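You operate a simulated robot arm through the tools that you are given. There is no shell and no other tool. Be economical: measure what you need, move in short steps, check, and stop when the job is done.

The job below is to be done with a simulated two-armed robot. You get a single attempt, and the scene is never put back.

TASK
Hold the duct still and pull its cap, then dock it and fit the cuff.
Fine: cap on the white stub, duct in its bracket, cuff pushed home on the neck.

It is judged by the outcome, as a careful person would: the job done as asked, and still so three seconds after it is handed in. It fails if anything else is knocked over, pushed out of place, dropped, spilled or broken. Lids that push on must go on centred and level and be pressed home; caps that screw on are set level and turned clockwise until they are tight.

THE ROBOT
Two 7-joint arms with two-finger parallel grippers on one trunk, on a base that drives. Base frame: it is fixed to the floor where the robot stands at the start and does not move with it; the origin is under the middle of the robot, x ahead of it, y to its left, z up; the surface under the hand at the start is at about z = 0.78. Lengths are in m, angles in degrees, forces in N, time in s.
The left shoulder is at the start at [0.06, 0.143, 0.926], the right one opposite. With the tool pointing down near the work surface each hand reaches from about 0.32 to 0.74 m from the robot's upright axis, wherever it stands, measured 20 degrees to its own side. Places, roughly: cap (6x6x6 cm) [0.5, 0.2, 0.9]; duct bracket [0.7, 0.3, 0.8]; neck of the duct [0.5, 0.2, 0.9]; white stub [0.5, 0, 0.8]. Payload 1.57 kg a hand.
Tool frame (each hand has its own): the origin (TCP) lies between the finger pads and is the grasp point; the fingertips stand 0.03 m ahead of it; z points along the fingers, y is the line along which they close. The gripper opens to 0.11 m. The fingers are 0.024 m wide and 0.012 m thick; the gripper's body (0.048 by 0.112 m) begins 0.078 m behind the TCP.
Orientation is that of the tool frame in the base frame, as a unit quaternion [x, y, z, w]. With the fingers straight down and closing along the base's y, the tool's x points along the base's -x, its y along +y and its z along -z.

THE INTERFACE
- The arms move only by the tool move_arm. It takes "left_moves", "right_moves" or both (then of equal length, played together; a hand with none holds still); each is a list of rows, each an object of numbers (a shift or turn left out is 0, a gripper value left out holds the last): "gripper": the finger opening in m, from 0 to 0.11; "dx", "dy", "dz": the shift along the tool's x, y, z in m; "ax", "ay", "az": the turn, a rotation vector about the tool's x, y, z in degrees. In form: [{"gripper": .., "dx": .., "dy": .., "dz": .., "ax": .., "ay": .., "az": ..}, ...]. A call has 1 to 8 rows; each row is the pose to reach, as a shift and turn from the pose commanded when the call began, along the tool's axes at that moment. A row lasts 0.2 s, in which the tool goes at most 0.05 m and 8.6 degrees; a call with a longer step from one row to the next is refused whole, and so is a gripper value outside its range. Where a pose cannot be reached the arm comes as near as it can. A force on the tool above 40 N (or 10 N above the force at the start of the call, whichever is more), or a blocked arm, ends the call early, and 0.2 s more pass. Each finger travels about 0.045 m/s and halts on what it meets, pressing with about 42 N; the grip force reading is that of the motor and also rises with nothing between the fingers. The clock runs only during rows and for 0.2 s after the last one: add rows that repeat a pose to give the fingers time. The reply holds the time, the measured pose of the TCP, the force on the tool along the base axes, the opening and the grip force, in the units named above and with some noise, with the torque about the TCP (base axes, N m) and any sound that the robot's microphone picked up.
- Cameras (640 x 400 px; columns grow to the right, rows downward): "scene" is now at [0.044, 0.0281, 1.5349]; the picture's right is [0.37, -0.93, 0.00], its down [-0.70, -0.28, -0.66] and it looks along [0.61, 0.24, -0.75] (base axes); focal length 275 px, centre (320, 200). "left" rides on the left gripper at [0.07, -0.016, -0.141] in its tool frame; the picture's right is [0.23, 0.97, 0.00], its down [-0.86, 0.20, -0.48] and it looks along [-0.47, 0.11, 0.88] (tool axes); focal length 222 px, centre (320, 200). "right" rides on the right gripper at [0.07, 0.016, -0.141] in its tool frame; the picture's right is [-0.23, 0.97, 0.00], its down [-0.85, -0.20, -0.48] and it looks along [-0.47, -0.11, 0.88] (tool axes); focal length 222 px, centre (320, 200). There is no depth. A picture from a camera that has moved, and an enlarged one, comes with that camera's place and axes in the base frame and with its lens.
- grab_frame(camera): a new picture of that camera. No time passes.
- raise_lower(by): slides the trunk up (or, below 0, down) by that many m; the arms and the scene camera ride with it, the base frame stays. It gives what a move gives, with no picture.
- steer(legs): drives the robot by 1 to 6 legs, each [ahead, left, turn to the left] in m, m and degrees, along the robot's own axes; the way and the turn of a leg run together, so that a leg with both is an arc; at most 1.5 m and 180 degrees a leg. The arms and the cameras ride along, it lands a little off, and it stops where it bumps. It gives what a move gives.
- head_to(pan, tilt): turns the head with the scene camera to pan (to the left, within 86 degrees either way) and tilt (down, from -29 to 69), counted from straight ahead of the robot. It gives what a move gives.
- zoom(camera, box): a new picture of the part [left, top, right, bottom] of that camera's present view, enlarged. No time passes.
- hand_in(): hands the job in; it is judged then, once.

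Work in short steps. Places have to be worked out from the pictures, the camera data and where the tool is seen: move nearer, look again, correct. Check each grasp and each placing, and mend what went wrong. You have 120 turns and 100 pictures in all, those below and enlarged ones among them. Open the grippers and draw the arms clear of the work before you hand the job in, unless the task says otherwise; then end with one line.

The tools are called after "Request:" as a command line: name --argument value ..., lists and objects as JSON in quotes. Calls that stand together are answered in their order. move_arm: Moves the arms, as the interface text tells. Its arguments: {"type":"object","properties":{"left_moves":{"type":"array","items":{"type":"object","properties":{"gripper":{"type":"number"},"dx":{"type":"number"},"dy":{"type":"number"},"dz":{"type":"number"},"ax":{"type":"number"},"ay":{"type":"number"},"az":{"type":"number"}}}},"right_moves":{"type":"array","items":{"type":"object","properties":{"gripper":{"type":"number"},"dx":{"type":"number"},"dy":{"type":"number"},"dz":{"type":"number"},"ax":{"type":"number"},"ay":{"type":"number"},"az":{"type":"number"}}}}},"required":[]} The other tools are called the same way: raise_lower (by) slides the trunk up or down; steer (legs) drives the base; head_to (pan, tilt) turns the head that bears the scene camera; grab_frame (camera) takes a picture; zoom (camera, box) takes an enlarged picture of a part of a camera's view; hand_in () hands the job in.

At the start:

```text
clock: 0.0
left_ee_pos: [0.3912, 0.3596, 1.0972]
left_tcp_rot: [0.0, 1.0, 0.0, -0.001]
left_force: [0.4, -0.3, 0.1]
left_torque: [0.01, -0.02, 0.02]
left_width: 0.1095
left_grasp_force: 0.1
right_ee_pos: [0.4598, -0.0426, 1.0995]
right_tcp_rot: [0.0, 1.0, -0.001, 0.0]
right_force: [-0.3, -0.3, -0.8]
right_torque: [0.04, 0.0, 0.01]
right_width: 0.1101
right_grasp_force: 0.1
trunk travel left (down, up): [-0.525, 0.065]
robot x, y, heading: [-0.0009, 0.0007, -0.0]
head pan, tilt: [21.6, 48.7]
```

scene: 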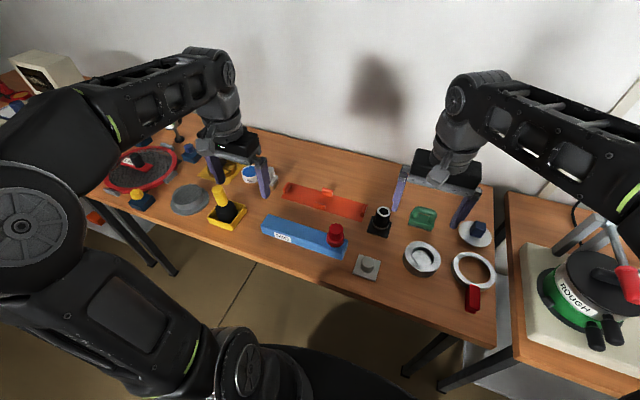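
right: 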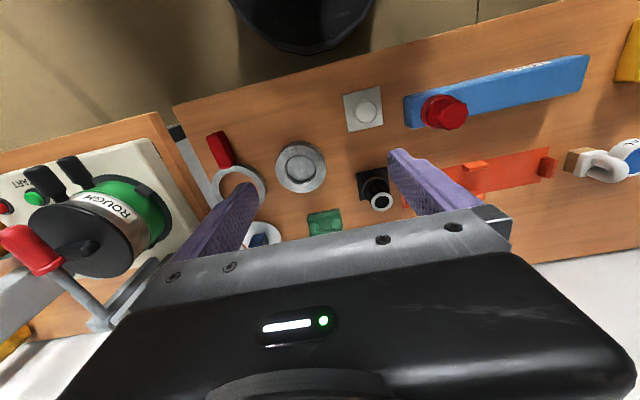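
left: 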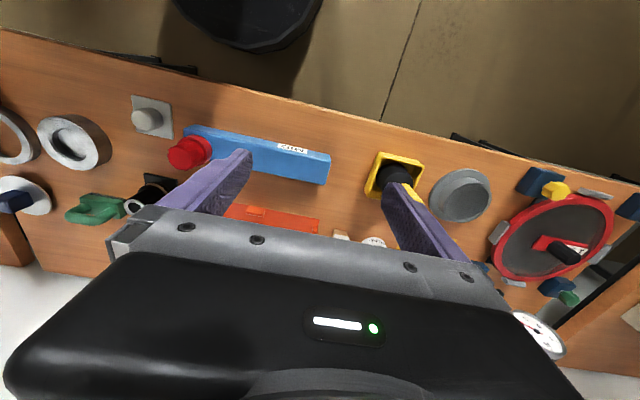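

I'll look closer at the duct, bracket, stub and the possible cuff.

Request:
zoom --camera "scene" --box '[250, 170, 450, 295]'

Request:
zoom --camera "right" --box '[320, 40, 640, 240]'

Request:
zoom --camera "left" --box '[100, 80, 420, 280]'

```text
3.20 times, centred on (350, 232) of scene
camera zoom: at [0.044, 0.0281, 1.5349], right [0.37, -0.93, 0.0], down [-0.7, -0.28, -0.66], along [0.61, 0.24, -0.75], focal length 881 px, centre (224, 96)
```

zoom: 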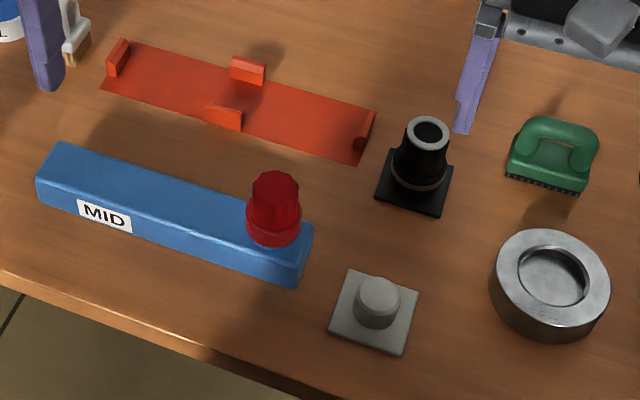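

```text
2.00 times, centred on (480, 140) of right
camera zoom: at [0.389, -0.0252, 1.2388], right [0.23, 0.97, 0.0], down [0.85, -0.2, 0.48], along [0.47, -0.11, -0.88], focal length 444 px, centre (0, 320)
```

zoom: 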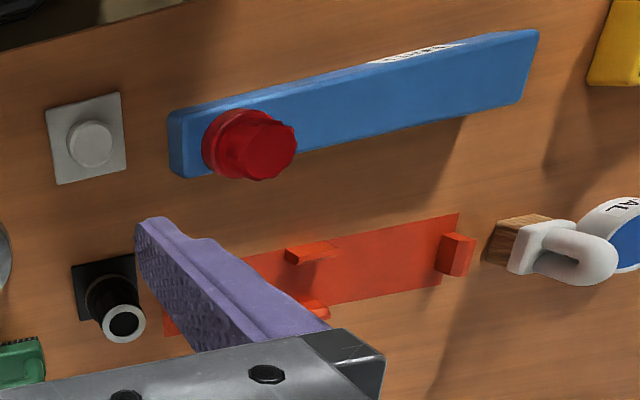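

```text
2.00 times, centred on (260, 180) of left
camera zoom: at [0.3206, 0.343, 1.2386], right [-0.23, 0.97, 0.0], down [0.86, 0.2, 0.48], along [0.47, 0.11, -0.88], focal length 444 px, centre (440, 240)
```

zoom: 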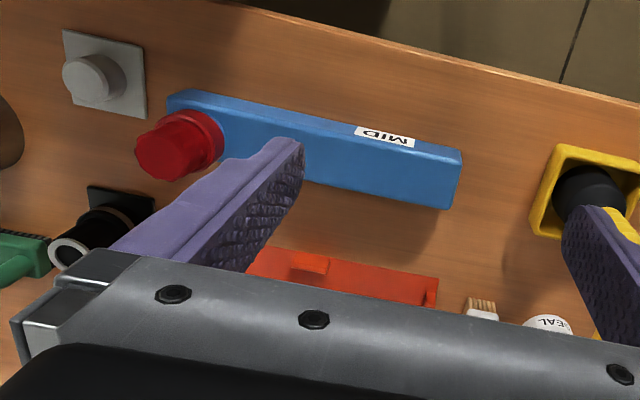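

The duct (blue) lies along y at about x 0.475, y 0.115–0.385, with its cap at (0.48, 0.15). The bracket is centred near (0.66, 0.257), the cuff near (0.62, 0.04) and the stub near (0.463, 0.043). I'll drive 7 cm closer so the bracket is well in reach, with the arms high.

Request:
steer --legs '[[0.07, 0, 0]]'

```text
clock: 1.0
left_ee_pos: [0.461, 0.3594, 1.0959]
left_tcp_rot: [0.0, 1.0, -0.001, -0.001]
left_force: [-0.4, 0.5, 0.1]
left_torque: [-0.03, 0.04, 0.0]
left_width: 0.11
left_grasp_force: 0.0
right_ee_pos: [0.53, -0.0424, 1.0981]
right_tcp_rot: [-0.001, 1.0, 0.0, -0.001]
right_force: [1.3, 0.1, 0.0]
right_torque: [-0.01, 0.04, -0.01]
right_width: 0.1099
right_grasp_force: 0.2
trunk travel left (down, up): [-0.525, 0.065]
robot x, y, heading: [0.0685, -0.0004, 0.2]
head pan, tilt: [21.6, 48.7]
```

The drive landed. I'll turn the left hand 90° so it closes along x, and move it over the duct's left part. The right hand moves above the cap.

Request:
move_arm --left_moves '[{"az": 8.5, "dx": -0.004, "dy": -0.01}, {"az": 17, "dx": -0.008, "dy": -0.02}, {"az": 25.5, "dx": -0.014, "dy": -0.039}, {"az": 34, "dx": -0.014, "dy": -0.039}, {"az": 42.5, "dx": -0.014, "dy": -0.039}, {"az": 51, "dx": -0.014, "dy": -0.039}, {"az": 59.5, "dx": -0.014, "dy": -0.039}, {"az": 68, "dx": -0.014, "dy": -0.039}]' --right_moves '[{"dx": 0.01}, {"dx": 0.02}, {"dx": 0.03}, {"dx": 0.04}, {"dx": 0.05}, {"dx": 0.05}, {"dx": 0.05}, {"dx": 0.05}]'

Request:
move_arm --left_moves '[{"az": 8.5}, {"az": 17}, {"az": 22, "dz": 0.03}, {"az": 22, "dz": 0.06}]'

Request:
grab_frame --camera "left"

Request:
grab_frame --camera "scene"

Request:
grab_frame --camera "right"

```text
clock: 2.8
left_ee_pos: [0.4744, 0.3219, 1.0974]
left_tcp_rot: [0.561, 0.828, 0.001, 0.0]
left_force: [-0.1, -0.1, 1.0]
left_torque: [0.01, -0.02, -0.01]
left_width: 0.11
left_grasp_force: 0.2
right_ee_pos: [0.4798, -0.0433, 1.0974]
right_tcp_rot: [0.0, 1.0, 0.0, 0.0]
right_force: [-0.1, -0.2, -0.7]
right_torque: [0.02, 0.0, 0.02]
right_width: 0.11
right_grasp_force: 0.0
trunk travel left (down, up): [-0.525, 0.065]
robot x, y, heading: [0.0689, 0.0015, 0.0]
head pan, tilt: [21.6, 48.7]
```

```text
clock: 3.8
left_ee_pos: [0.4748, 0.3185, 1.0374]
left_tcp_rot: [0.708, 0.707, 0.0, 0.001]
left_force: [0.2, 0.5, -0.7]
left_torque: [0.01, -0.04, 0.01]
left_width: 0.1096
left_grasp_force: 0.0
right_ee_pos: [0.4796, -0.0436, 1.0979]
right_tcp_rot: [0.001, 1.0, -0.001, 0.0]
right_force: [-0.2, 0.7, 0.3]
right_torque: [0.02, 0.03, 0.0]
right_width: 0.1104
right_grasp_force: 0.0
trunk travel left (down, up): [-0.525, 0.065]
robot x, y, heading: [0.0713, -0.0028, -0.2]
head pan, tilt: [21.6, 48.7]
```

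```text
93 pictures are left
camera left: at [0.4584, 0.3893, 1.1781], right [0.97, 0.23, 0.0], down [0.2, -0.86, 0.48], along [0.11, -0.47, -0.88], focal length 222 px, centre (320, 200)
```

left: 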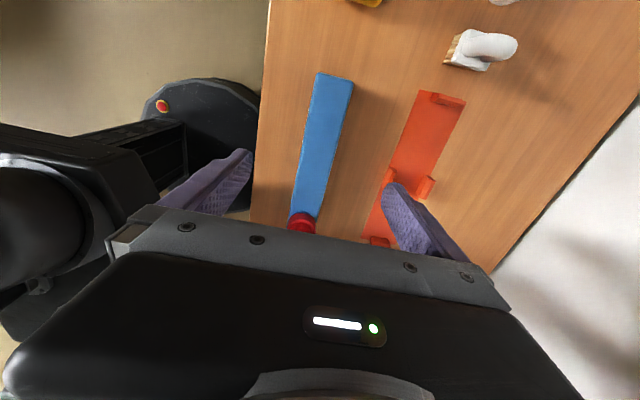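

```text
92 pictures are left
camera scene: at [0.1143, 0.0282, 1.5349], right [0.37, -0.93, 0.0], down [-0.7, -0.28, -0.66], along [0.61, 0.24, -0.75], focal length 275 px, centre (320, 200)
```

scene: 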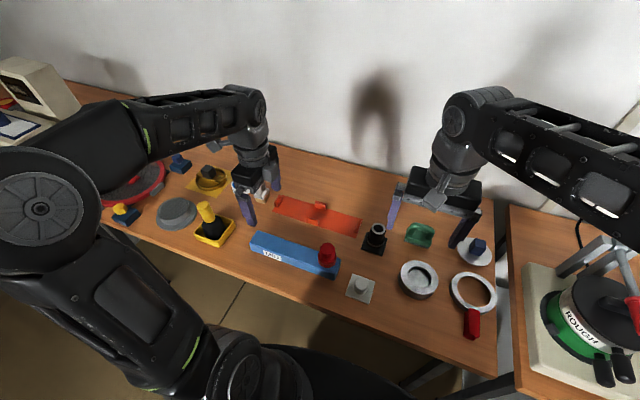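

```text
91 pictures are left
camera right: at [0.4092, -0.0255, 1.2384], right [0.23, 0.97, 0.0], down [0.86, -0.2, 0.48], along [0.47, -0.11, -0.88], focal length 222 px, centre (320, 200)
```

right: 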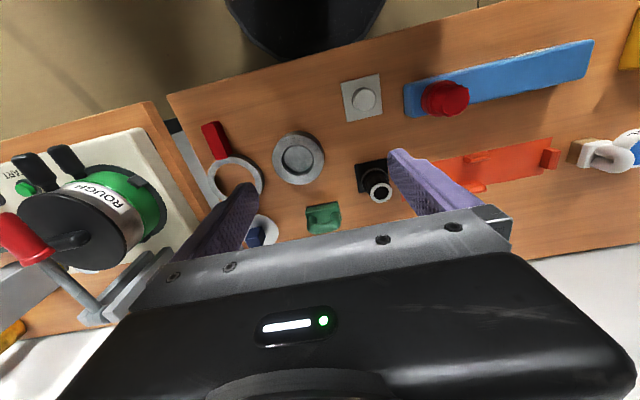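

The duct's x centre measures about 0.478 from the left camera. I'm lowering the left hand around the duct's left part, stopping partway to look.

Request:
move_arm --left_moves '[{"dy": 0.003, "dz": 0.04}, {"dy": 0.003, "dz": 0.08}, {"dy": 0.003, "dz": 0.12}, {"dy": 0.003, "dz": 0.15}, {"dy": 0.003, "dz": 0.15}]'

Request:
grab_frame --camera "left"

Request:
zoom --camera "scene" --box '[200, 170, 400, 295]'

```text
clock: 5.0
left_ee_pos: [0.4789, 0.3205, 0.8866]
left_tcp_rot: [0.708, 0.706, 0.0, -0.001]
left_force: [-0.1, -0.4, 0.1]
left_torque: [0.04, 0.03, -0.02]
left_width: 0.1099
left_grasp_force: 0.0
right_ee_pos: [0.4785, -0.0418, 1.0982]
right_tcp_rot: [0.0, 1.0, 0.0, 0.0]
right_force: [0.4, -0.6, 0.2]
right_torque: [-0.02, 0.02, -0.04]
right_width: 0.1099
right_grasp_force: 0.0
trunk travel left (down, up): [-0.525, 0.065]
robot x, y, heading: [0.073, 0.0043, -0.1]
head pan, tilt: [21.6, 48.7]
```

```text
90 pictures are left
camera left: at [0.462, 0.3897, 1.0278], right [0.97, 0.23, 0.0], down [0.2, -0.86, 0.48], along [0.11, -0.47, -0.88], focal length 222 px, centre (320, 200)
```

left: 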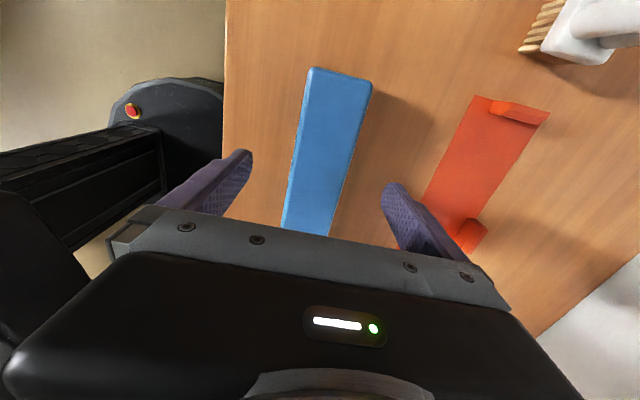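

```text
3.20 times, centred on (300, 232) of scene
camera zoom: at [0.114, 0.0281, 1.5349], right [0.37, -0.93, 0.0], down [-0.7, -0.28, -0.66], along [0.61, 0.24, -0.75], focal length 881 px, centre (384, 96)
```

zoom: 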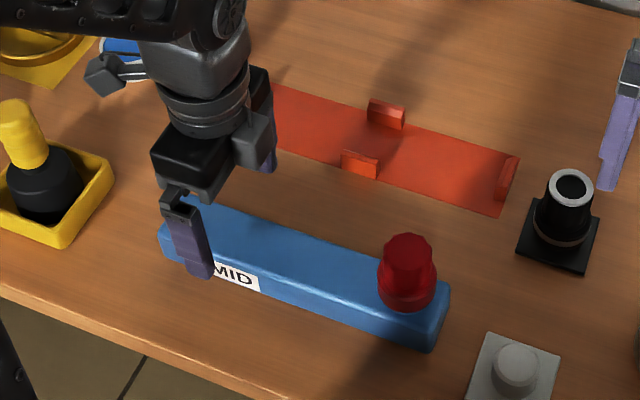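

The duct sits centred between the fingers. Lowering to about z 0.828 and closing the left gripper.

Request:
move_arm --left_moves '[{"dz": 0.03}, {"dz": 0.057}, {"dz": 0.057, "gripper": 0.08}, {"dz": 0.057, "gripper": 0.06}, {"dz": 0.057, "gripper": 0.03}, {"dz": 0.057, "gripper": 0.03}, {"dz": 0.057, "gripper": 0.03}, {"dz": 0.057, "gripper": 0.03}]'

Request:
zoom --camera "scene" --box '[200, 170, 400, 295]'

```text
clock: 6.8
left_ee_pos: [0.4783, 0.3222, 0.8293]
left_tcp_rot: [0.707, 0.707, 0.0, 0.0]
left_force: [0.8, -0.3, 0.0]
left_torque: [0.03, -0.1, 0.15]
left_width: 0.0554
left_grasp_force: 37.5
right_ee_pos: [0.4795, -0.0426, 1.0978]
right_tcp_rot: [-0.001, 1.0, 0.001, 0.0]
right_force: [-0.1, -0.1, 1.0]
right_torque: [-0.05, -0.02, 0.0]
right_width: 0.1098
right_grasp_force: 0.0
trunk travel left (down, up): [-0.525, 0.065]
robot x, y, heading: [0.0687, 0.001, -0.2]
head pan, tilt: [21.6, 48.7]
```

```text
3.20 times, centred on (300, 232) of scene
camera zoom: at [0.1142, 0.0282, 1.5349], right [0.37, -0.93, 0.0], down [-0.7, -0.28, -0.66], along [0.61, 0.24, -0.75], focal length 881 px, centre (384, 96)
```

zoom: 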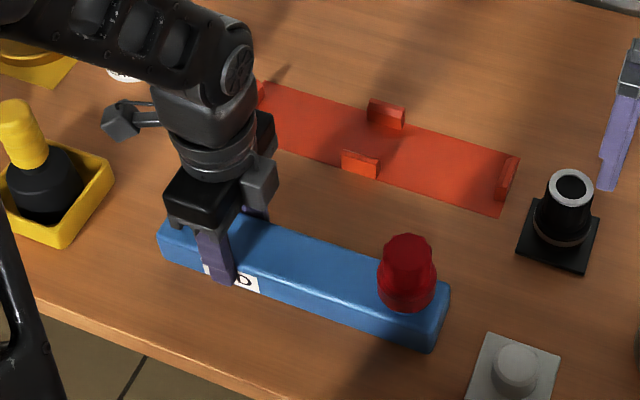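

The duct is gripped (opening 0.055). I'll bring the right hand over the cap, estimated at (0.476, 0.151), and check.

Request:
move_arm --right_moves '[{"dy": 0.04}, {"dy": 0.08}, {"dy": 0.12}, {"dy": 0.16}, {"dx": 0.003, "dy": 0.1936, "dz": 0.02}, {"dx": 0.003, "dy": 0.1936, "dz": 0.06}, {"dx": 0.003, "dy": 0.1936, "dz": 0.1}, {"dx": 0.003, "dy": 0.1936, "dz": 0.1}]'

Request:
grab_frame --camera "right"

Request:
zoom --camera "scene" --box '[220, 170, 420, 295]'

```text
clock: 8.6
left_ee_pos: [0.4798, 0.3218, 0.8301]
left_tcp_rot: [0.707, 0.707, 0.001, -0.001]
left_force: [0.2, -0.5, 0.2]
left_torque: [0.4, 0.05, 0.01]
left_width: 0.0556
left_grasp_force: 41.7
right_ee_pos: [0.4755, 0.1518, 0.9997]
right_tcp_rot: [0.0, 1.0, 0.0, 0.0]
right_force: [-0.2, -0.5, 0.3]
right_torque: [0.0, 0.01, -0.02]
right_width: 0.1099
right_grasp_force: 0.0
right hand out of reach, approached as far as the arm can: row 4
trunk travel left (down, up): [-0.525, 0.065]
robot x, y, heading: [0.068, 0.001, 0.0]
head pan, tilt: [21.6, 48.7]
```

```text
87 pictures are left
camera right: at [0.4047, 0.167, 1.1398], right [0.23, 0.97, 0.0], down [0.85, -0.2, 0.48], along [0.47, -0.11, -0.88], focal length 222 px, centre (320, 200)
```

right: 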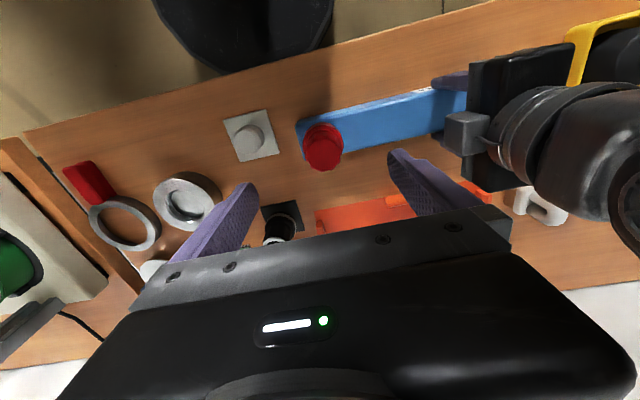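

```text
3.20 times, centred on (320, 232) of scene
camera zoom: at [0.1141, 0.0281, 1.5349], right [0.37, -0.93, 0.0], down [-0.7, -0.28, -0.66], along [0.61, 0.24, -0.75], focal length 881 px, centre (320, 96)
```

zoom: 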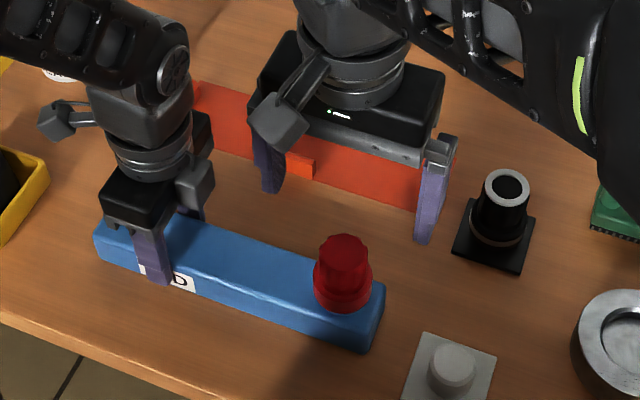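

The cap measures (0.476, 0.151) again, right under the hand. Lowering to TCP z 0.878 and closing.

Request:
move_arm --right_moves '[{"dz": 0.04}, {"dz": 0.08}, {"dz": 0.11}, {"dz": 0.121}, {"dz": 0.121, "gripper": 0.08}, {"dz": 0.121, "gripper": 0.05}, {"dz": 0.121, "gripper": 0.03}, {"dz": 0.121, "gripper": 0.03}]'

Request:
move_arm --right_moves '[{"gripper": 0.02}, {"gripper": 0.02}, {"gripper": 0.02}]'

Request:
zoom --camera "scene" --box '[220, 170, 420, 295]'

Request:
grab_frame --camera "right"

```text
clock: 10.4
left_ee_pos: [0.4803, 0.3211, 0.8308]
left_tcp_rot: [0.708, 0.706, -0.001, 0.0]
left_force: [-1.0, -6.8, 2.9]
left_torque: [0.22, 0.03, -0.09]
left_width: 0.0554
left_grasp_force: 42.1
right_ee_pos: [0.4743, 0.1527, 0.8801]
right_tcp_rot: [-0.001, 1.0, 0.001, 0.002]
right_force: [1.3, 7.3, -3.1]
right_torque: [0.11, -0.03, -0.01]
right_width: 0.0505
right_grasp_force: 14.9
trunk travel left (down, up): [-0.525, 0.065]
robot x, y, heading: [0.0711, 0.0024, -0.1]
head pan, tilt: [21.6, 48.7]
```

```text
clock: 11.2
left_ee_pos: [0.4784, 0.3204, 0.829]
left_tcp_rot: [0.707, 0.707, -0.001, 0.001]
left_force: [-1.7, -13.2, 5.4]
left_torque: [0.05, 0.04, -0.15]
left_width: 0.0552
left_grasp_force: 41.6
right_ee_pos: [0.4751, 0.153, 0.8794]
right_tcp_rot: [-0.001, 1.0, 0.001, 0.001]
right_force: [1.0, 13.7, -5.6]
right_torque: [0.28, 0.0, -0.01]
right_width: 0.0497
right_grasp_force: 42.1
trunk travel left (down, up): [-0.525, 0.065]
robot x, y, heading: [0.0707, 0.0, -0.2]
head pan, tilt: [21.6, 48.7]
```

```text
3.20 times, centred on (320, 232) of scene
camera zoom: at [0.1141, 0.0283, 1.5349], right [0.37, -0.93, 0.0], down [-0.7, -0.28, -0.66], along [0.61, 0.24, -0.75], focal length 881 px, centre (320, 96)
```

zoom: 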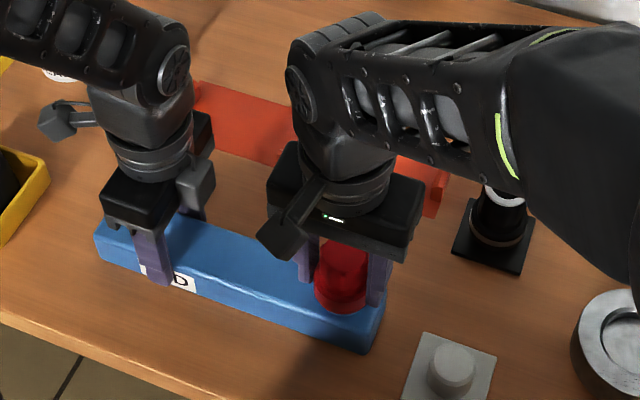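

```text
84 pictures are left
camera right: at [0.4047, 0.1689, 1.0201], right [0.23, 0.97, 0.0], down [0.85, -0.2, 0.48], along [0.47, -0.11, -0.88], focal length 222 px, centre (320, 200)
```

right: 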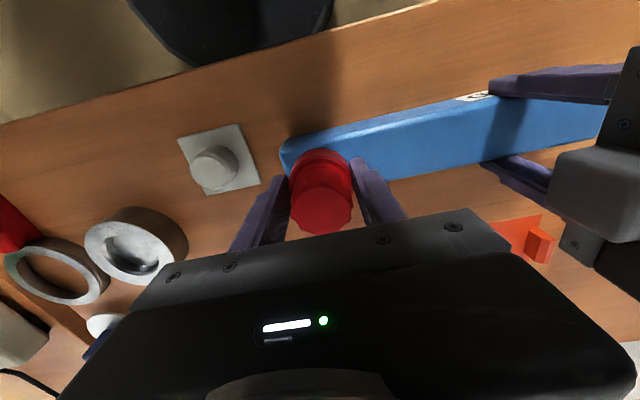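

The cap is gripped at 0.050. I'll ease the small sideways load with a +y shift, then pull straight up in small steps while the left holds the duct.

Request:
move_arm --right_moves '[{"dy": 0.001, "dz": -0.003}, {"dy": 0.001, "dz": -0.006}, {"dy": 0.001, "dz": -0.01}, {"dy": 0.001, "dz": -0.015}, {"dy": 0.001, "dz": -0.02}, {"dy": 0.001, "dz": -0.03}]'

Request:
zoom --camera "scene" --box '[220, 170, 420, 295]'

```text
clock: 12.6
left_ee_pos: [0.4778, 0.3221, 0.8304]
left_tcp_rot: [0.707, 0.708, 0.001, -0.002]
left_force: [-0.5, 1.7, 0.8]
left_torque: [0.31, -0.1, 0.12]
left_width: 0.0554
left_grasp_force: 41.9
right_ee_pos: [0.4775, 0.1532, 0.9074]
right_tcp_rot: [-0.001, 1.0, -0.001, 0.0]
right_force: [0.4, -0.5, -1.1]
right_torque: [-0.03, -0.03, 0.01]
right_width: 0.05
right_grasp_force: 41.7
trunk travel left (down, up): [-0.525, 0.065]
robot x, y, heading: [0.0678, 0.0, 0.3]
head pan, tilt: [21.6, 48.7]
```

```text
3.20 times, centred on (320, 232) of scene
camera zoom: at [0.1141, 0.0282, 1.5349], right [0.37, -0.93, 0.0], down [-0.7, -0.28, -0.66], along [0.61, 0.24, -0.75], focal length 881 px, centre (320, 96)
```

zoom: 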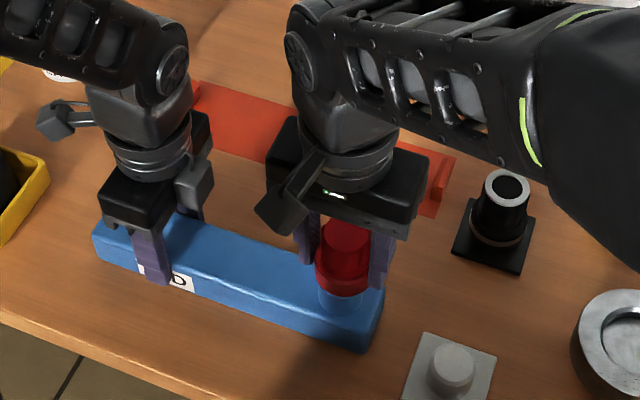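

The cap is free and the duct hasn't moved. I'll lift the cap clear and carry it over the stub, at about (0.459, 0.0415).

Request:
move_arm --right_moves '[{"dz": -0.04}, {"dz": -0.06, "dy": -0.02}, {"dz": -0.06, "dy": -0.06, "dx": 0.01}, {"dz": -0.06, "dy": -0.1, "dx": 0.018}, {"dz": -0.06, "dy": -0.1115, "dx": 0.018}, {"dz": -0.02, "dy": -0.1115, "dx": 0.018}, {"dz": -0.02, "dy": -0.1115, "dx": 0.018}]'

Request:
zoom --camera "scene" --box '[270, 200, 430, 300]'

Request:
grab_frame --camera "right"

```text
clock: 14.2
left_ee_pos: [0.4782, 0.3214, 0.8295]
left_tcp_rot: [0.707, 0.707, 0.0, 0.0]
left_force: [-0.1, -0.4, 0.1]
left_torque: [0.36, 0.03, 0.01]
left_width: 0.0553
left_grasp_force: 41.8
right_ee_pos: [0.4581, 0.0406, 0.9263]
right_tcp_rot: [0.0, 1.0, -0.001, 0.0]
right_force: [0.2, -0.6, -0.3]
right_torque: [-0.02, 0.02, 0.0]
right_width: 0.0498
right_grasp_force: 42.0
trunk travel left (down, up): [-0.525, 0.065]
robot x, y, heading: [0.0705, -0.0009, -0.0]
head pan, tilt: [21.6, 48.7]
```

```text
4.00 times, centred on (350, 250) of scene
camera zoom: at [0.1142, 0.028, 1.5349], right [0.37, -0.93, 0.0], down [-0.7, -0.28, -0.66], along [0.61, 0.24, -0.75], focal length 1101 px, centre (200, 0)
```

zoom: 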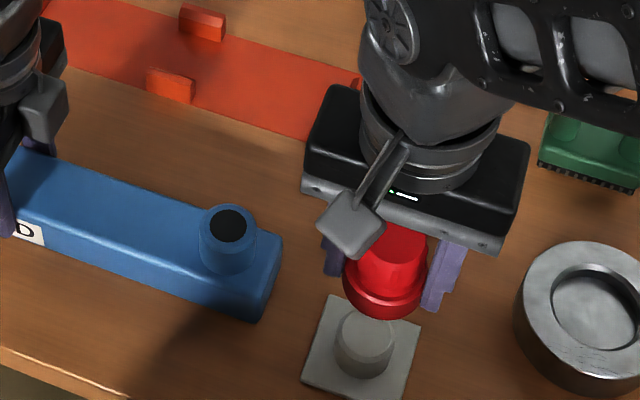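

```text
81 pictures are left
camera right: at [0.3879, 0.0587, 1.0665], right [0.23, 0.97, 0.0], down [0.86, -0.2, 0.48], along [0.47, -0.11, -0.88], focal length 222 px, centre (320, 200)
```

right: 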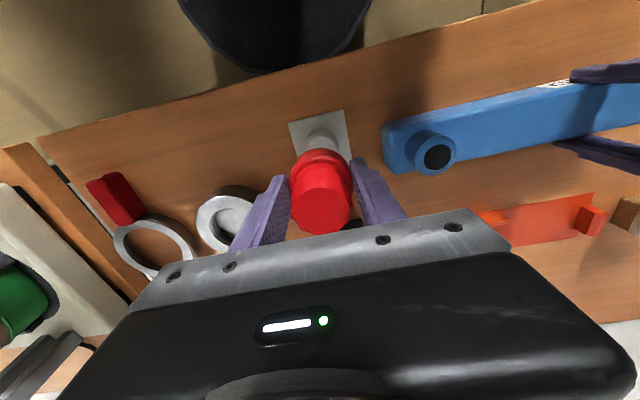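

Scene says the stub is around (0.463, 0.045), with a small y bias corrected against the cap. The right camera is ambiguous in x, so I'll zoom there.

Request:
zoom --camera "right" --box '[240, 90, 400, 190]'

```text
4.00 times, centred on (320, 140) of right
camera zoom: at [0.3879, 0.0587, 1.0665], right [0.23, 0.97, 0.0], down [0.86, -0.2, 0.48], along [0.47, -0.11, -0.88], focal length 888 px, centre (320, 440)
```

zoom: 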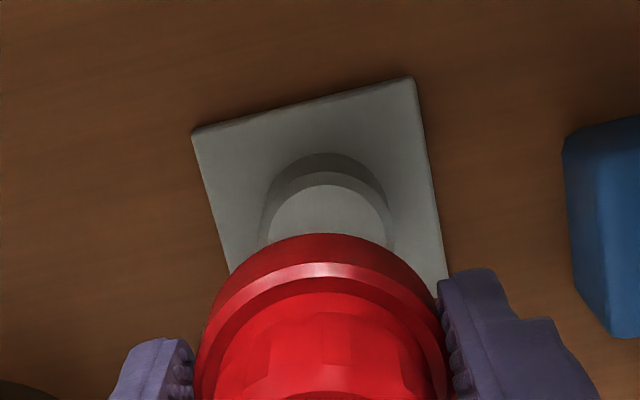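

The refined stub position is about (0.463, 0.045). I'll shift and descend to just above it.

Request:
move_arm --right_moves '[{"dx": -0.005, "dy": 0.0045, "dz": 0.01}, {"dx": -0.005, "dy": 0.0045, "dz": 0.04}, {"dx": -0.005, "dy": 0.0045, "dz": 0.066}, {"dx": -0.005, "dy": 0.0045, "dz": 0.066}]'

Request:
zoom --camera "scene" --box '[290, 220, 410, 300]'

Request:
zoom --camera "right" --box '[240, 90, 400, 190]'

```text
clock: 15.2
left_ee_pos: [0.4782, 0.3208, 0.8306]
left_tcp_rot: [0.708, 0.707, 0.0, 0.0]
left_force: [0.4, -0.7, -0.2]
left_torque: [0.27, 0.0, -0.06]
left_width: 0.0555
left_grasp_force: 41.8
right_ee_pos: [0.4641, 0.0485, 0.8625]
right_tcp_rot: [-0.001, 1.0, 0.0, 0.001]
right_force: [-0.1, 0.6, -0.7]
right_torque: [-0.01, -0.02, 0.0]
right_width: 0.0502
right_grasp_force: 41.8
trunk travel left (down, up): [-0.525, 0.065]
robot x, y, heading: [0.069, -0.0014, -0.1]
head pan, tilt: [21.6, 48.7]
```

```text
5.00 times, centred on (350, 260) of scene
camera zoom: at [0.1142, 0.0281, 1.5349], right [0.37, -0.93, 0.0], down [-0.7, -0.28, -0.66], along [0.61, 0.24, -0.75], focal length 1377 px, centre (170, -100)
```

zoom: 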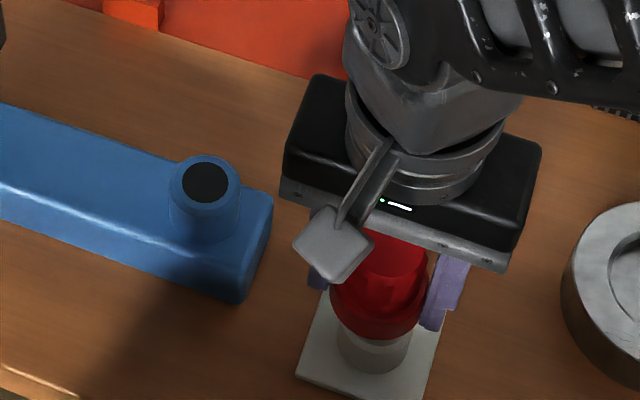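

```text
4.00 times, centred on (320, 140) of right
camera zoom: at [0.3935, 0.0644, 1.0021], right [0.23, 0.97, 0.0], down [0.85, -0.2, 0.48], along [0.47, -0.11, -0.88], focal length 888 px, centre (320, 440)
```

zoom: 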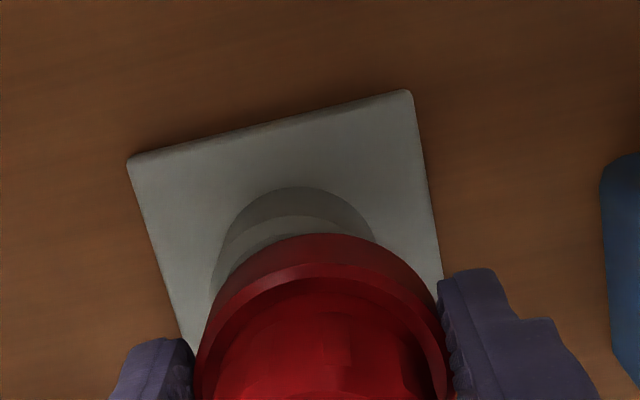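

The two cameras disagree by a few mm on lateral centring. Zooming closer on both.

Request:
zoom --camera "scene" --box '[340, 260, 388, 290]'

Request:
zoom --camera "right" --box '[272, 120, 368, 180]'

```text
13.33 times, centred on (364, 275) of scene
camera zoom: at [0.1142, 0.0281, 1.5349], right [0.37, -0.93, 0.0], down [-0.7, -0.28, -0.66], along [0.61, 0.24, -0.75], focal length 3671 px, centre (-267, -800)
```

zoom: 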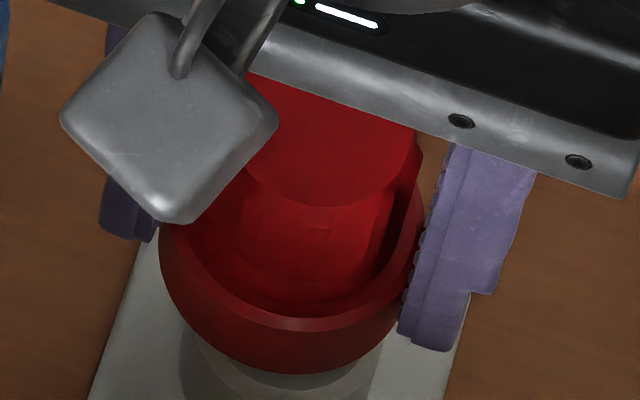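

```text
6.67 times, centred on (320, 150) of right
camera zoom: at [0.3935, 0.0644, 1.0021], right [0.23, 0.97, 0.0], down [0.85, -0.2, 0.48], along [0.47, -0.11, -0.88], focal length 1481 px, centre (320, 533)
```

zoom: 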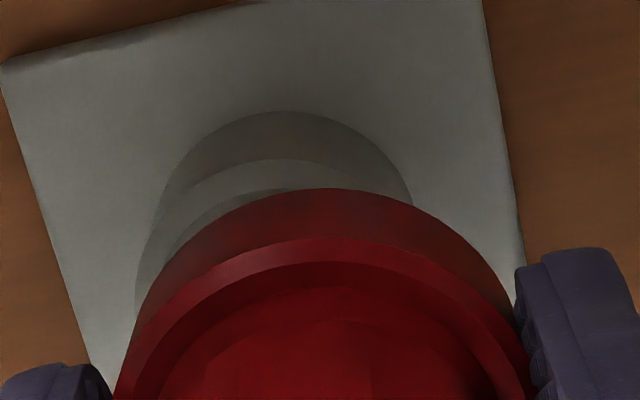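

Both views combined put the stub about 4–5 mm toward −x and −y of the cap. I'll correct by 4 mm each and recheck.

Request:
move_arm --right_moves '[{"dx": 0.004, "dy": -0.004}, {"dx": 0.004, "dy": -0.004}, {"dx": 0.004, "dy": -0.004}]'

Request:
zoom --camera "scene" --box '[340, 260, 388, 290]'

Request:
zoom --camera "right" --box '[272, 120, 368, 180]'

```text
clock: 16.0
left_ee_pos: [0.4791, 0.3215, 0.8304]
left_tcp_rot: [0.707, 0.707, -0.001, 0.0]
left_force: [-0.7, -0.3, -1.1]
left_torque: [0.05, -0.02, 0.1]
left_width: 0.0557
left_grasp_force: 41.8
right_ee_pos: [0.4598, 0.0432, 0.8617]
right_tcp_rot: [0.0, 1.0, 0.0, -0.001]
right_force: [0.2, 0.2, -1.0]
right_torque: [0.0, -0.02, 0.0]
right_width: 0.0499
right_grasp_force: 41.8
trunk travel left (down, up): [-0.525, 0.065]
robot x, y, heading: [0.0686, -0.0007, -0.0]
head pan, tilt: [21.6, 48.7]
```

```text
13.33 times, centred on (364, 275) of scene
camera zoom: at [0.1142, 0.0282, 1.5349], right [0.37, -0.93, 0.0], down [-0.7, -0.28, -0.66], along [0.61, 0.24, -0.75], focal length 3671 px, centre (-267, -800)
```

zoom: 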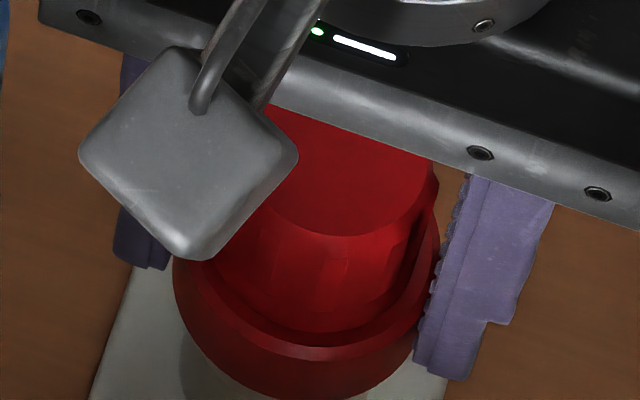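

```text
6.67 times, centred on (320, 150) of right
camera zoom: at [0.389, 0.06, 1.0018], right [0.23, 0.97, 0.0], down [0.86, -0.2, 0.48], along [0.47, -0.11, -0.88], focal length 1481 px, centre (320, 533)
```

zoom: 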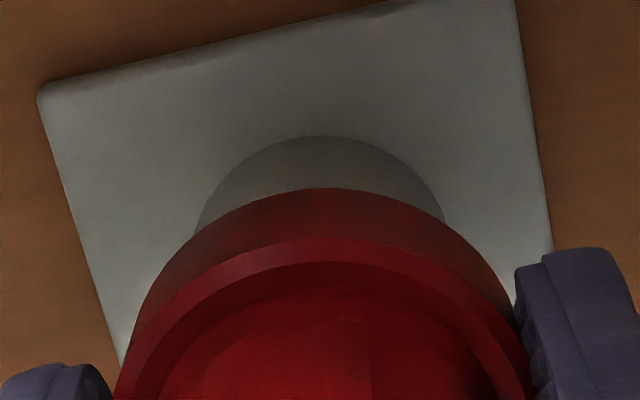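

Now the right view is centred laterally and within about 1 mm in x. Descending slowly onto the stub.

Request:
move_arm --right_moves '[{"dx": 0.001, "dz": 0.004}, {"dx": 0.001, "dz": 0.008}, {"dx": 0.001, "dz": 0.012}, {"dx": 0.001, "dz": 0.016}, {"dx": 0.001, "dz": 0.02}]'

Request:
zoom --camera "scene" --box '[328, 252, 392, 292]'

```text
clock: 17.2
left_ee_pos: [0.4771, 0.3218, 0.8308]
left_tcp_rot: [0.707, 0.707, 0.0, -0.001]
left_force: [-1.1, -0.2, -0.1]
left_torque: [0.18, 0.01, 0.0]
left_width: 0.0555
left_grasp_force: 41.7
right_ee_pos: [0.4563, 0.0413, 0.8421]
right_tcp_rot: [-0.001, 1.0, 0.001, 0.0]
right_force: [-9.3, 4.0, 2.2]
right_torque: [0.02, 0.13, -0.05]
right_width: 0.0498
right_grasp_force: 42.0
trunk travel left (down, up): [-0.525, 0.065]
robot x, y, heading: [0.0687, 0.0028, 0.1]
head pan, tilt: [21.6, 48.7]
```

```text
10.00 times, centred on (360, 272) of scene
camera zoom: at [0.113, 0.0288, 1.5349], right [0.37, -0.93, 0.0], down [-0.7, -0.28, -0.66], along [0.61, 0.24, -0.75], focal length 2754 px, centre (-80, -520)
```

zoom: 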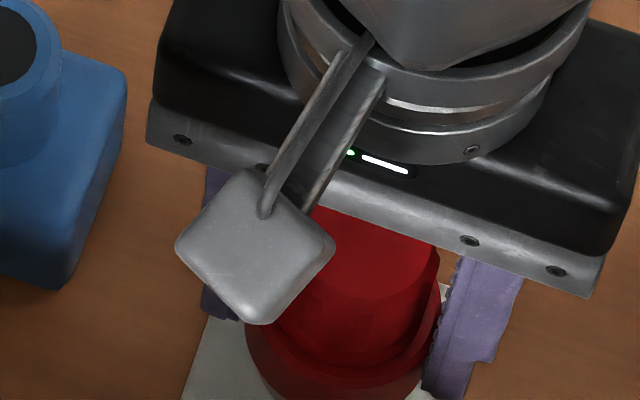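

The cap has begun to engage, and the stub is pushing it toward −x and slightly +y. I'll give way 3 mm in −x and 1.5 mm in +y, and keep lowering.

Request:
move_arm --right_moves '[{"dx": 0.003, "dy": 0.0015}, {"dx": 0.003, "dy": 0.0015, "dz": 0.003}, {"dx": 0.003, "dy": 0.0015, "dz": 0.006}]'

Request:
zoom --camera "right" --box '[240, 100, 400, 200]'

```text
clock: 18.0
left_ee_pos: [0.4784, 0.3203, 0.8302]
left_tcp_rot: [0.707, 0.707, 0.0, 0.0]
left_force: [-0.2, -0.9, -0.3]
left_torque: [0.22, 0.02, 0.02]
left_width: 0.0553
left_grasp_force: 42.6
right_ee_pos: [0.4557, 0.0445, 0.8362]
right_tcp_rot: [0.0, 1.0, 0.0, 0.001]
right_force: [-0.1, 0.3, 6.1]
right_torque: [0.05, -0.05, 0.0]
right_width: 0.0497
right_grasp_force: 41.9
trunk travel left (down, up): [-0.525, 0.065]
robot x, y, heading: [0.0703, 0.0004, 0.3]
head pan, tilt: [21.6, 48.7]
```

```text
4.00 times, centred on (320, 150) of right
camera zoom: at [0.3856, 0.0601, 0.9759], right [0.23, 0.97, 0.0], down [0.85, -0.2, 0.48], along [0.47, -0.11, -0.88], focal length 888 px, centre (320, 400)
```

zoom: 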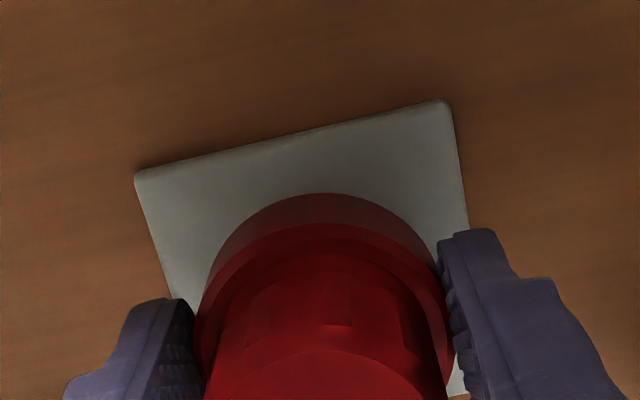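

Lateral load is now zero. Pressing the cap home in small steps.

Request:
move_arm --right_moves '[{"dz": 0.003}, {"dz": 0.006}, {"dz": 0.009}, {"dz": 0.012}, {"dz": 0.015}, {"dz": 0.018}]'

Request:
zoom --camera "right" --box '[240, 100, 400, 200]'

```text
clock: 19.4
left_ee_pos: [0.4775, 0.3213, 0.8308]
left_tcp_rot: [0.707, 0.707, 0.0, 0.0]
left_force: [0.1, -0.4, -0.5]
left_torque: [0.2, -0.01, 0.0]
left_width: 0.0555
left_grasp_force: 41.9
right_ee_pos: [0.4542, 0.044, 0.8179]
right_tcp_rot: [-0.001, 1.0, 0.001, 0.001]
right_force: [2.3, -6.0, 33.3]
right_torque: [-0.1, -0.14, 0.02]
right_width: 0.0501
right_grasp_force: 42.1
trunk travel left (down, up): [-0.525, 0.065]
robot x, y, heading: [0.0697, 0.0022, -0.1]
head pan, tilt: [21.6, 48.7]
```

```text
4.00 times, centred on (320, 150) of right
camera zoom: at [0.3842, 0.0601, 0.9586], right [0.23, 0.97, 0.0], down [0.85, -0.2, 0.48], along [0.47, -0.11, -0.88], focal length 888 px, centre (320, 400)
```

zoom: 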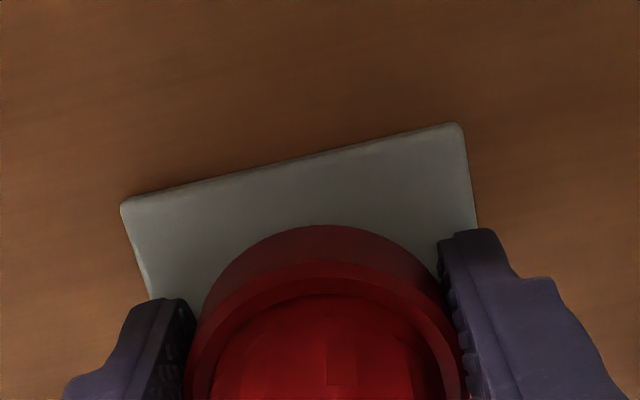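

Force is 33 N with fingertips near the pad, and the cap may have slipped slightly in the grip. I'll release, rise and look.

Request:
move_arm --right_moves '[{"dz": -0.003, "gripper": 0.06}, {"dz": -0.003, "gripper": 0.09}, {"dz": -0.003, "gripper": 0.11}, {"dz": -0.003, "gripper": 0.11}, {"dz": -0.003, "gripper": 0.11}, {"dz": -0.04, "gripper": 0.11}, {"dz": -0.08, "gripper": 0.11}, {"dz": -0.12, "gripper": 0.11}]'

Request:
zoom --camera "right" --box '[220, 80, 420, 205]'

Request:
zoom --camera "scene" --box '[290, 220, 410, 300]'

```text
clock: 21.2
left_ee_pos: [0.4774, 0.3223, 0.8303]
left_tcp_rot: [0.707, 0.707, 0.001, 0.0]
left_force: [-1.8, -1.6, 1.8]
left_torque: [0.47, -0.07, 0.04]
left_width: 0.0555
left_grasp_force: 41.6
right_ee_pos: [0.4545, 0.045, 0.9389]
right_tcp_rot: [-0.001, 1.0, 0.0, 0.0]
right_force: [0.4, -0.1, 0.5]
right_torque: [-0.03, -0.02, 0.02]
right_width: 0.1101
right_grasp_force: 0.0
trunk travel left (down, up): [-0.525, 0.065]
robot x, y, heading: [0.068, -0.0012, -0.0]
head pan, tilt: [21.6, 48.7]
```

```text
3.20 times, centred on (320, 142) of right
camera zoom: at [0.3843, 0.0602, 1.0786], right [0.23, 0.97, 0.0], down [0.86, -0.2, 0.48], along [0.47, -0.11, -0.88], focal length 711 px, centre (320, 384)
```

zoom: 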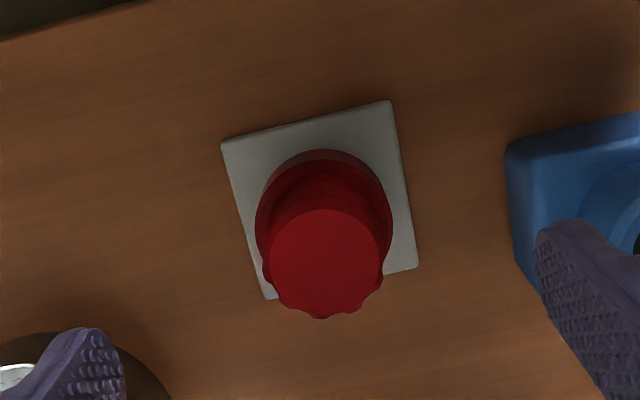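

```text
5.00 times, centred on (350, 260) of scene
camera zoom: at [0.1138, 0.0281, 1.5349], right [0.37, -0.93, 0.0], down [-0.7, -0.28, -0.66], along [0.61, 0.24, -0.75], focal length 1377 px, centre (170, -100)
```

zoom: 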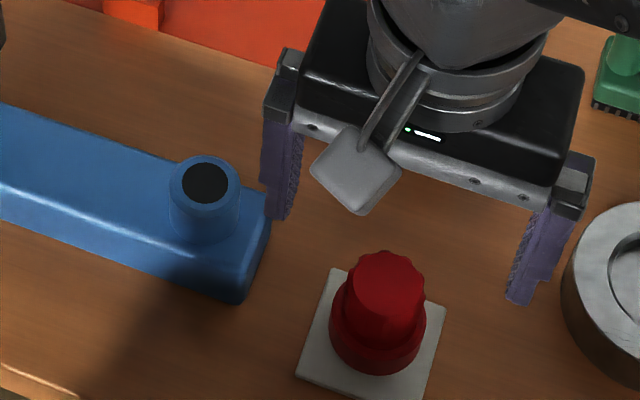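

The cap sits centred and level on the stub. To be sure it is home I'll press its top with closed fingers.

Request:
move_arm --right_moves '[{"gripper": 0.08}, {"gripper": 0.06}, {"gripper": 0.04}, {"gripper": 0.02}, {"gripper": 0.0}, {"gripper": 0.0}, {"gripper": 0.0, "dz": 0.03}, {"gripper": 0.0, "dz": 0.05}]'

Request:
move_arm --right_moves '[{"dz": 0.005}, {"dz": 0.01}, {"dz": 0.014}, {"dz": 0.018}, {"dz": 0.022}, {"dz": 0.026}, {"dz": 0.03}, {"dz": 0.034}]'

Request:
zoom --camera "scene" --box '[290, 220, 410, 300]'

```text
clock: 23.0
left_ee_pos: [0.4784, 0.3218, 0.8299]
left_tcp_rot: [0.707, 0.707, -0.001, 0.0]
left_force: [0.8, -0.5, 0.6]
left_torque: [-0.05, 0.04, -0.02]
left_width: 0.0556
left_grasp_force: 42.0
right_ee_pos: [0.4552, 0.0441, 0.8864]
right_tcp_rot: [0.0, 1.0, 0.0, 0.0]
right_force: [0.2, 0.7, -0.1]
right_torque: [-0.04, 0.02, 0.0]
right_width: 0.0
right_grasp_force: 21.9
trunk travel left (down, up): [-0.525, 0.065]
robot x, y, heading: [0.0678, 0.0011, 0.1]
head pan, tilt: [21.6, 48.7]
```

```text
clock: 23.5
left_ee_pos: [0.4781, 0.3209, 0.8307]
left_tcp_rot: [0.707, 0.707, 0.0, 0.001]
left_force: [0.6, 0.1, -0.8]
left_torque: [0.16, 0.0, 0.01]
left_width: 0.0556
left_grasp_force: 41.9
right_ee_pos: [0.4541, 0.0433, 0.8859]
right_tcp_rot: [0.0, 1.0, 0.002, 0.003]
right_force: [-7.7, -7.3, 25.0]
right_torque: [-0.24, 0.36, 0.02]
right_width: 0.0
right_grasp_force: 21.3
trunk travel left (down, up): [-0.525, 0.065]
robot x, y, heading: [0.07, 0.0012, -0.0]
head pan, tilt: [21.6, 48.7]
stopped in row 2 (right hand): the force on the tool passed its limit at 47 N (the readings are from after the stop); the commanded pose is now the measured one
```

```text
5.00 times, centred on (350, 260) of scene
camera zoom: at [0.112, 0.0273, 1.5353], right [0.37, -0.93, 0.0], down [-0.7, -0.28, -0.66], along [0.61, 0.24, -0.75], focal length 1377 px, centre (170, -100)
```

zoom: 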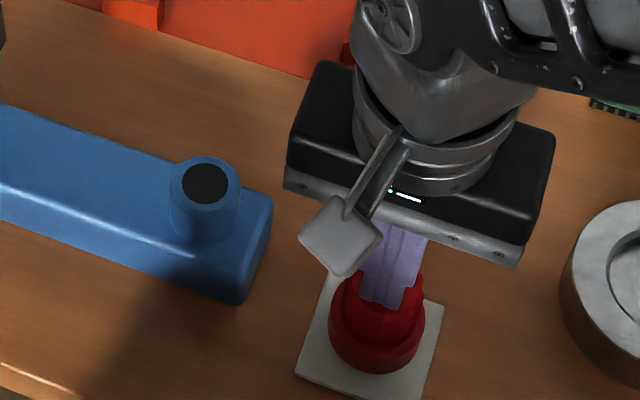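

The cap top held firm under 47 N and didn't move, so it is home. Retracting the right hand up and out of view to the right, then studying the bracket.

Request:
move_arm --right_moves '[{"dz": -0.04}, {"dz": -0.08}, {"dz": -0.12, "dy": -0.03, "gripper": 0.05}, {"dz": -0.15, "dy": -0.08, "gripper": 0.11}, {"dz": -0.15, "dy": -0.13, "gripper": 0.11}, {"dz": -0.15, "dy": -0.17, "gripper": 0.11}, {"dz": -0.15, "dy": -0.2, "gripper": 0.11}]'

Request:
zoom --camera "scene" --box '[230, 170, 390, 270]'

Request:
zoom --camera "scene" --box '[330, 210, 410, 300]'

```text
refused: row 4 steps farther than a row can; nothing moved
```

```text
4.00 times, centred on (310, 220) of scene
camera zoom: at [0.112, 0.0273, 1.5353], right [0.37, -0.93, 0.0], down [-0.7, -0.28, -0.66], along [0.61, 0.24, -0.75], focal length 1101 px, centre (360, 120)
```

zoom: 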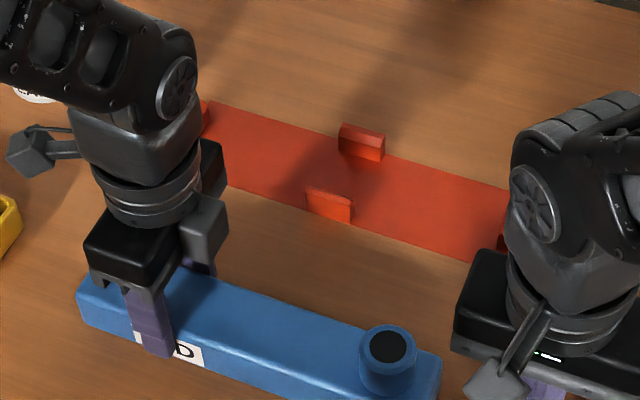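

```text
4.44 times, centred on (370, 255) of scene
camera zoom: at [0.112, 0.0273, 1.5353], right [0.37, -0.93, 0.0], down [-0.7, -0.28, -0.66], along [0.61, 0.24, -0.75], focal length 1224 px, centre (98, -44)
```

zoom: 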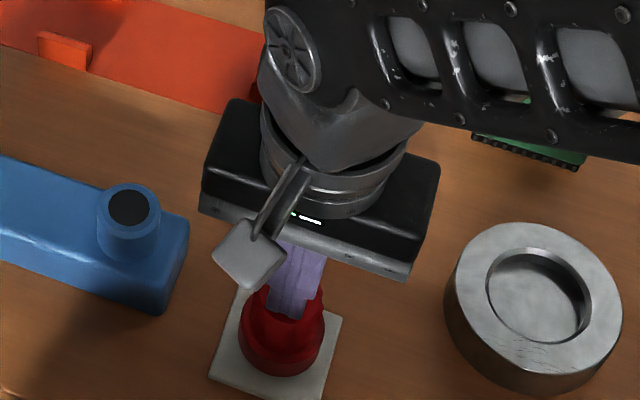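

The move was refused for step size; repeating with shorter steps.

Request:
move_arm --right_moves '[{"dz": -0.04}, {"dz": -0.08}, {"dz": -0.12, "dy": -0.02, "gripper": 0.05}, {"dz": -0.13, "dy": -0.06, "gripper": 0.08}, {"dz": -0.13, "dy": -0.1, "gripper": 0.11}, {"dz": -0.13, "dy": -0.14, "gripper": 0.11}, {"dz": -0.13, "dy": -0.18, "gripper": 0.11}]'

Request:
zoom --camera "scene" --box '[230, 170, 390, 270]'

Request:
zoom --camera "scene" --box '[320, 220, 416, 280]'

```text
clock: 25.1
left_ee_pos: [0.4776, 0.3198, 0.8302]
left_tcp_rot: [0.707, 0.707, 0.0, 0.0]
left_force: [-1.7, -2.9, 3.8]
left_torque: [0.59, -0.1, 0.08]
left_width: 0.0555
left_grasp_force: 41.7
right_ee_pos: [0.4541, -0.1375, 1.0115]
right_tcp_rot: [-0.001, 1.0, 0.002, 0.002]
right_force: [0.1, 0.8, 0.1]
right_torque: [-0.04, 0.0, 0.03]
right_width: 0.1001
right_grasp_force: 0.0
trunk travel left (down, up): [-0.525, 0.065]
robot x, y, heading: [0.0698, -0.0023, -0.1]
head pan, tilt: [21.6, 48.7]
```

```text
4.00 times, centred on (310, 220) of scene
camera zoom: at [0.1139, 0.0275, 1.5349], right [0.37, -0.93, 0.0], down [-0.7, -0.28, -0.66], along [0.61, 0.24, -0.75], focal length 1101 px, centre (360, 120)
```

zoom: 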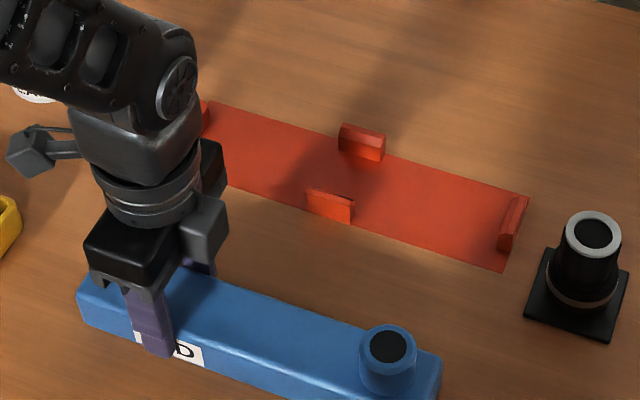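

```text
6.67 times, centred on (368, 250) of scene
camera zoom: at [0.1139, 0.0275, 1.5349], right [0.37, -0.93, 0.0], down [-0.7, -0.28, -0.66], along [0.61, 0.24, -0.75], focal length 1836 px, centre (0, -133)
```

zoom: 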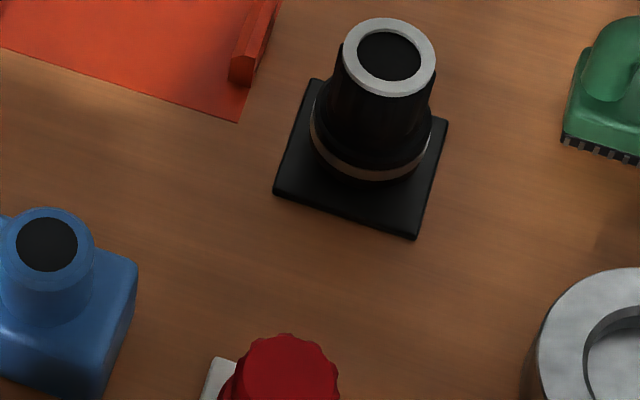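

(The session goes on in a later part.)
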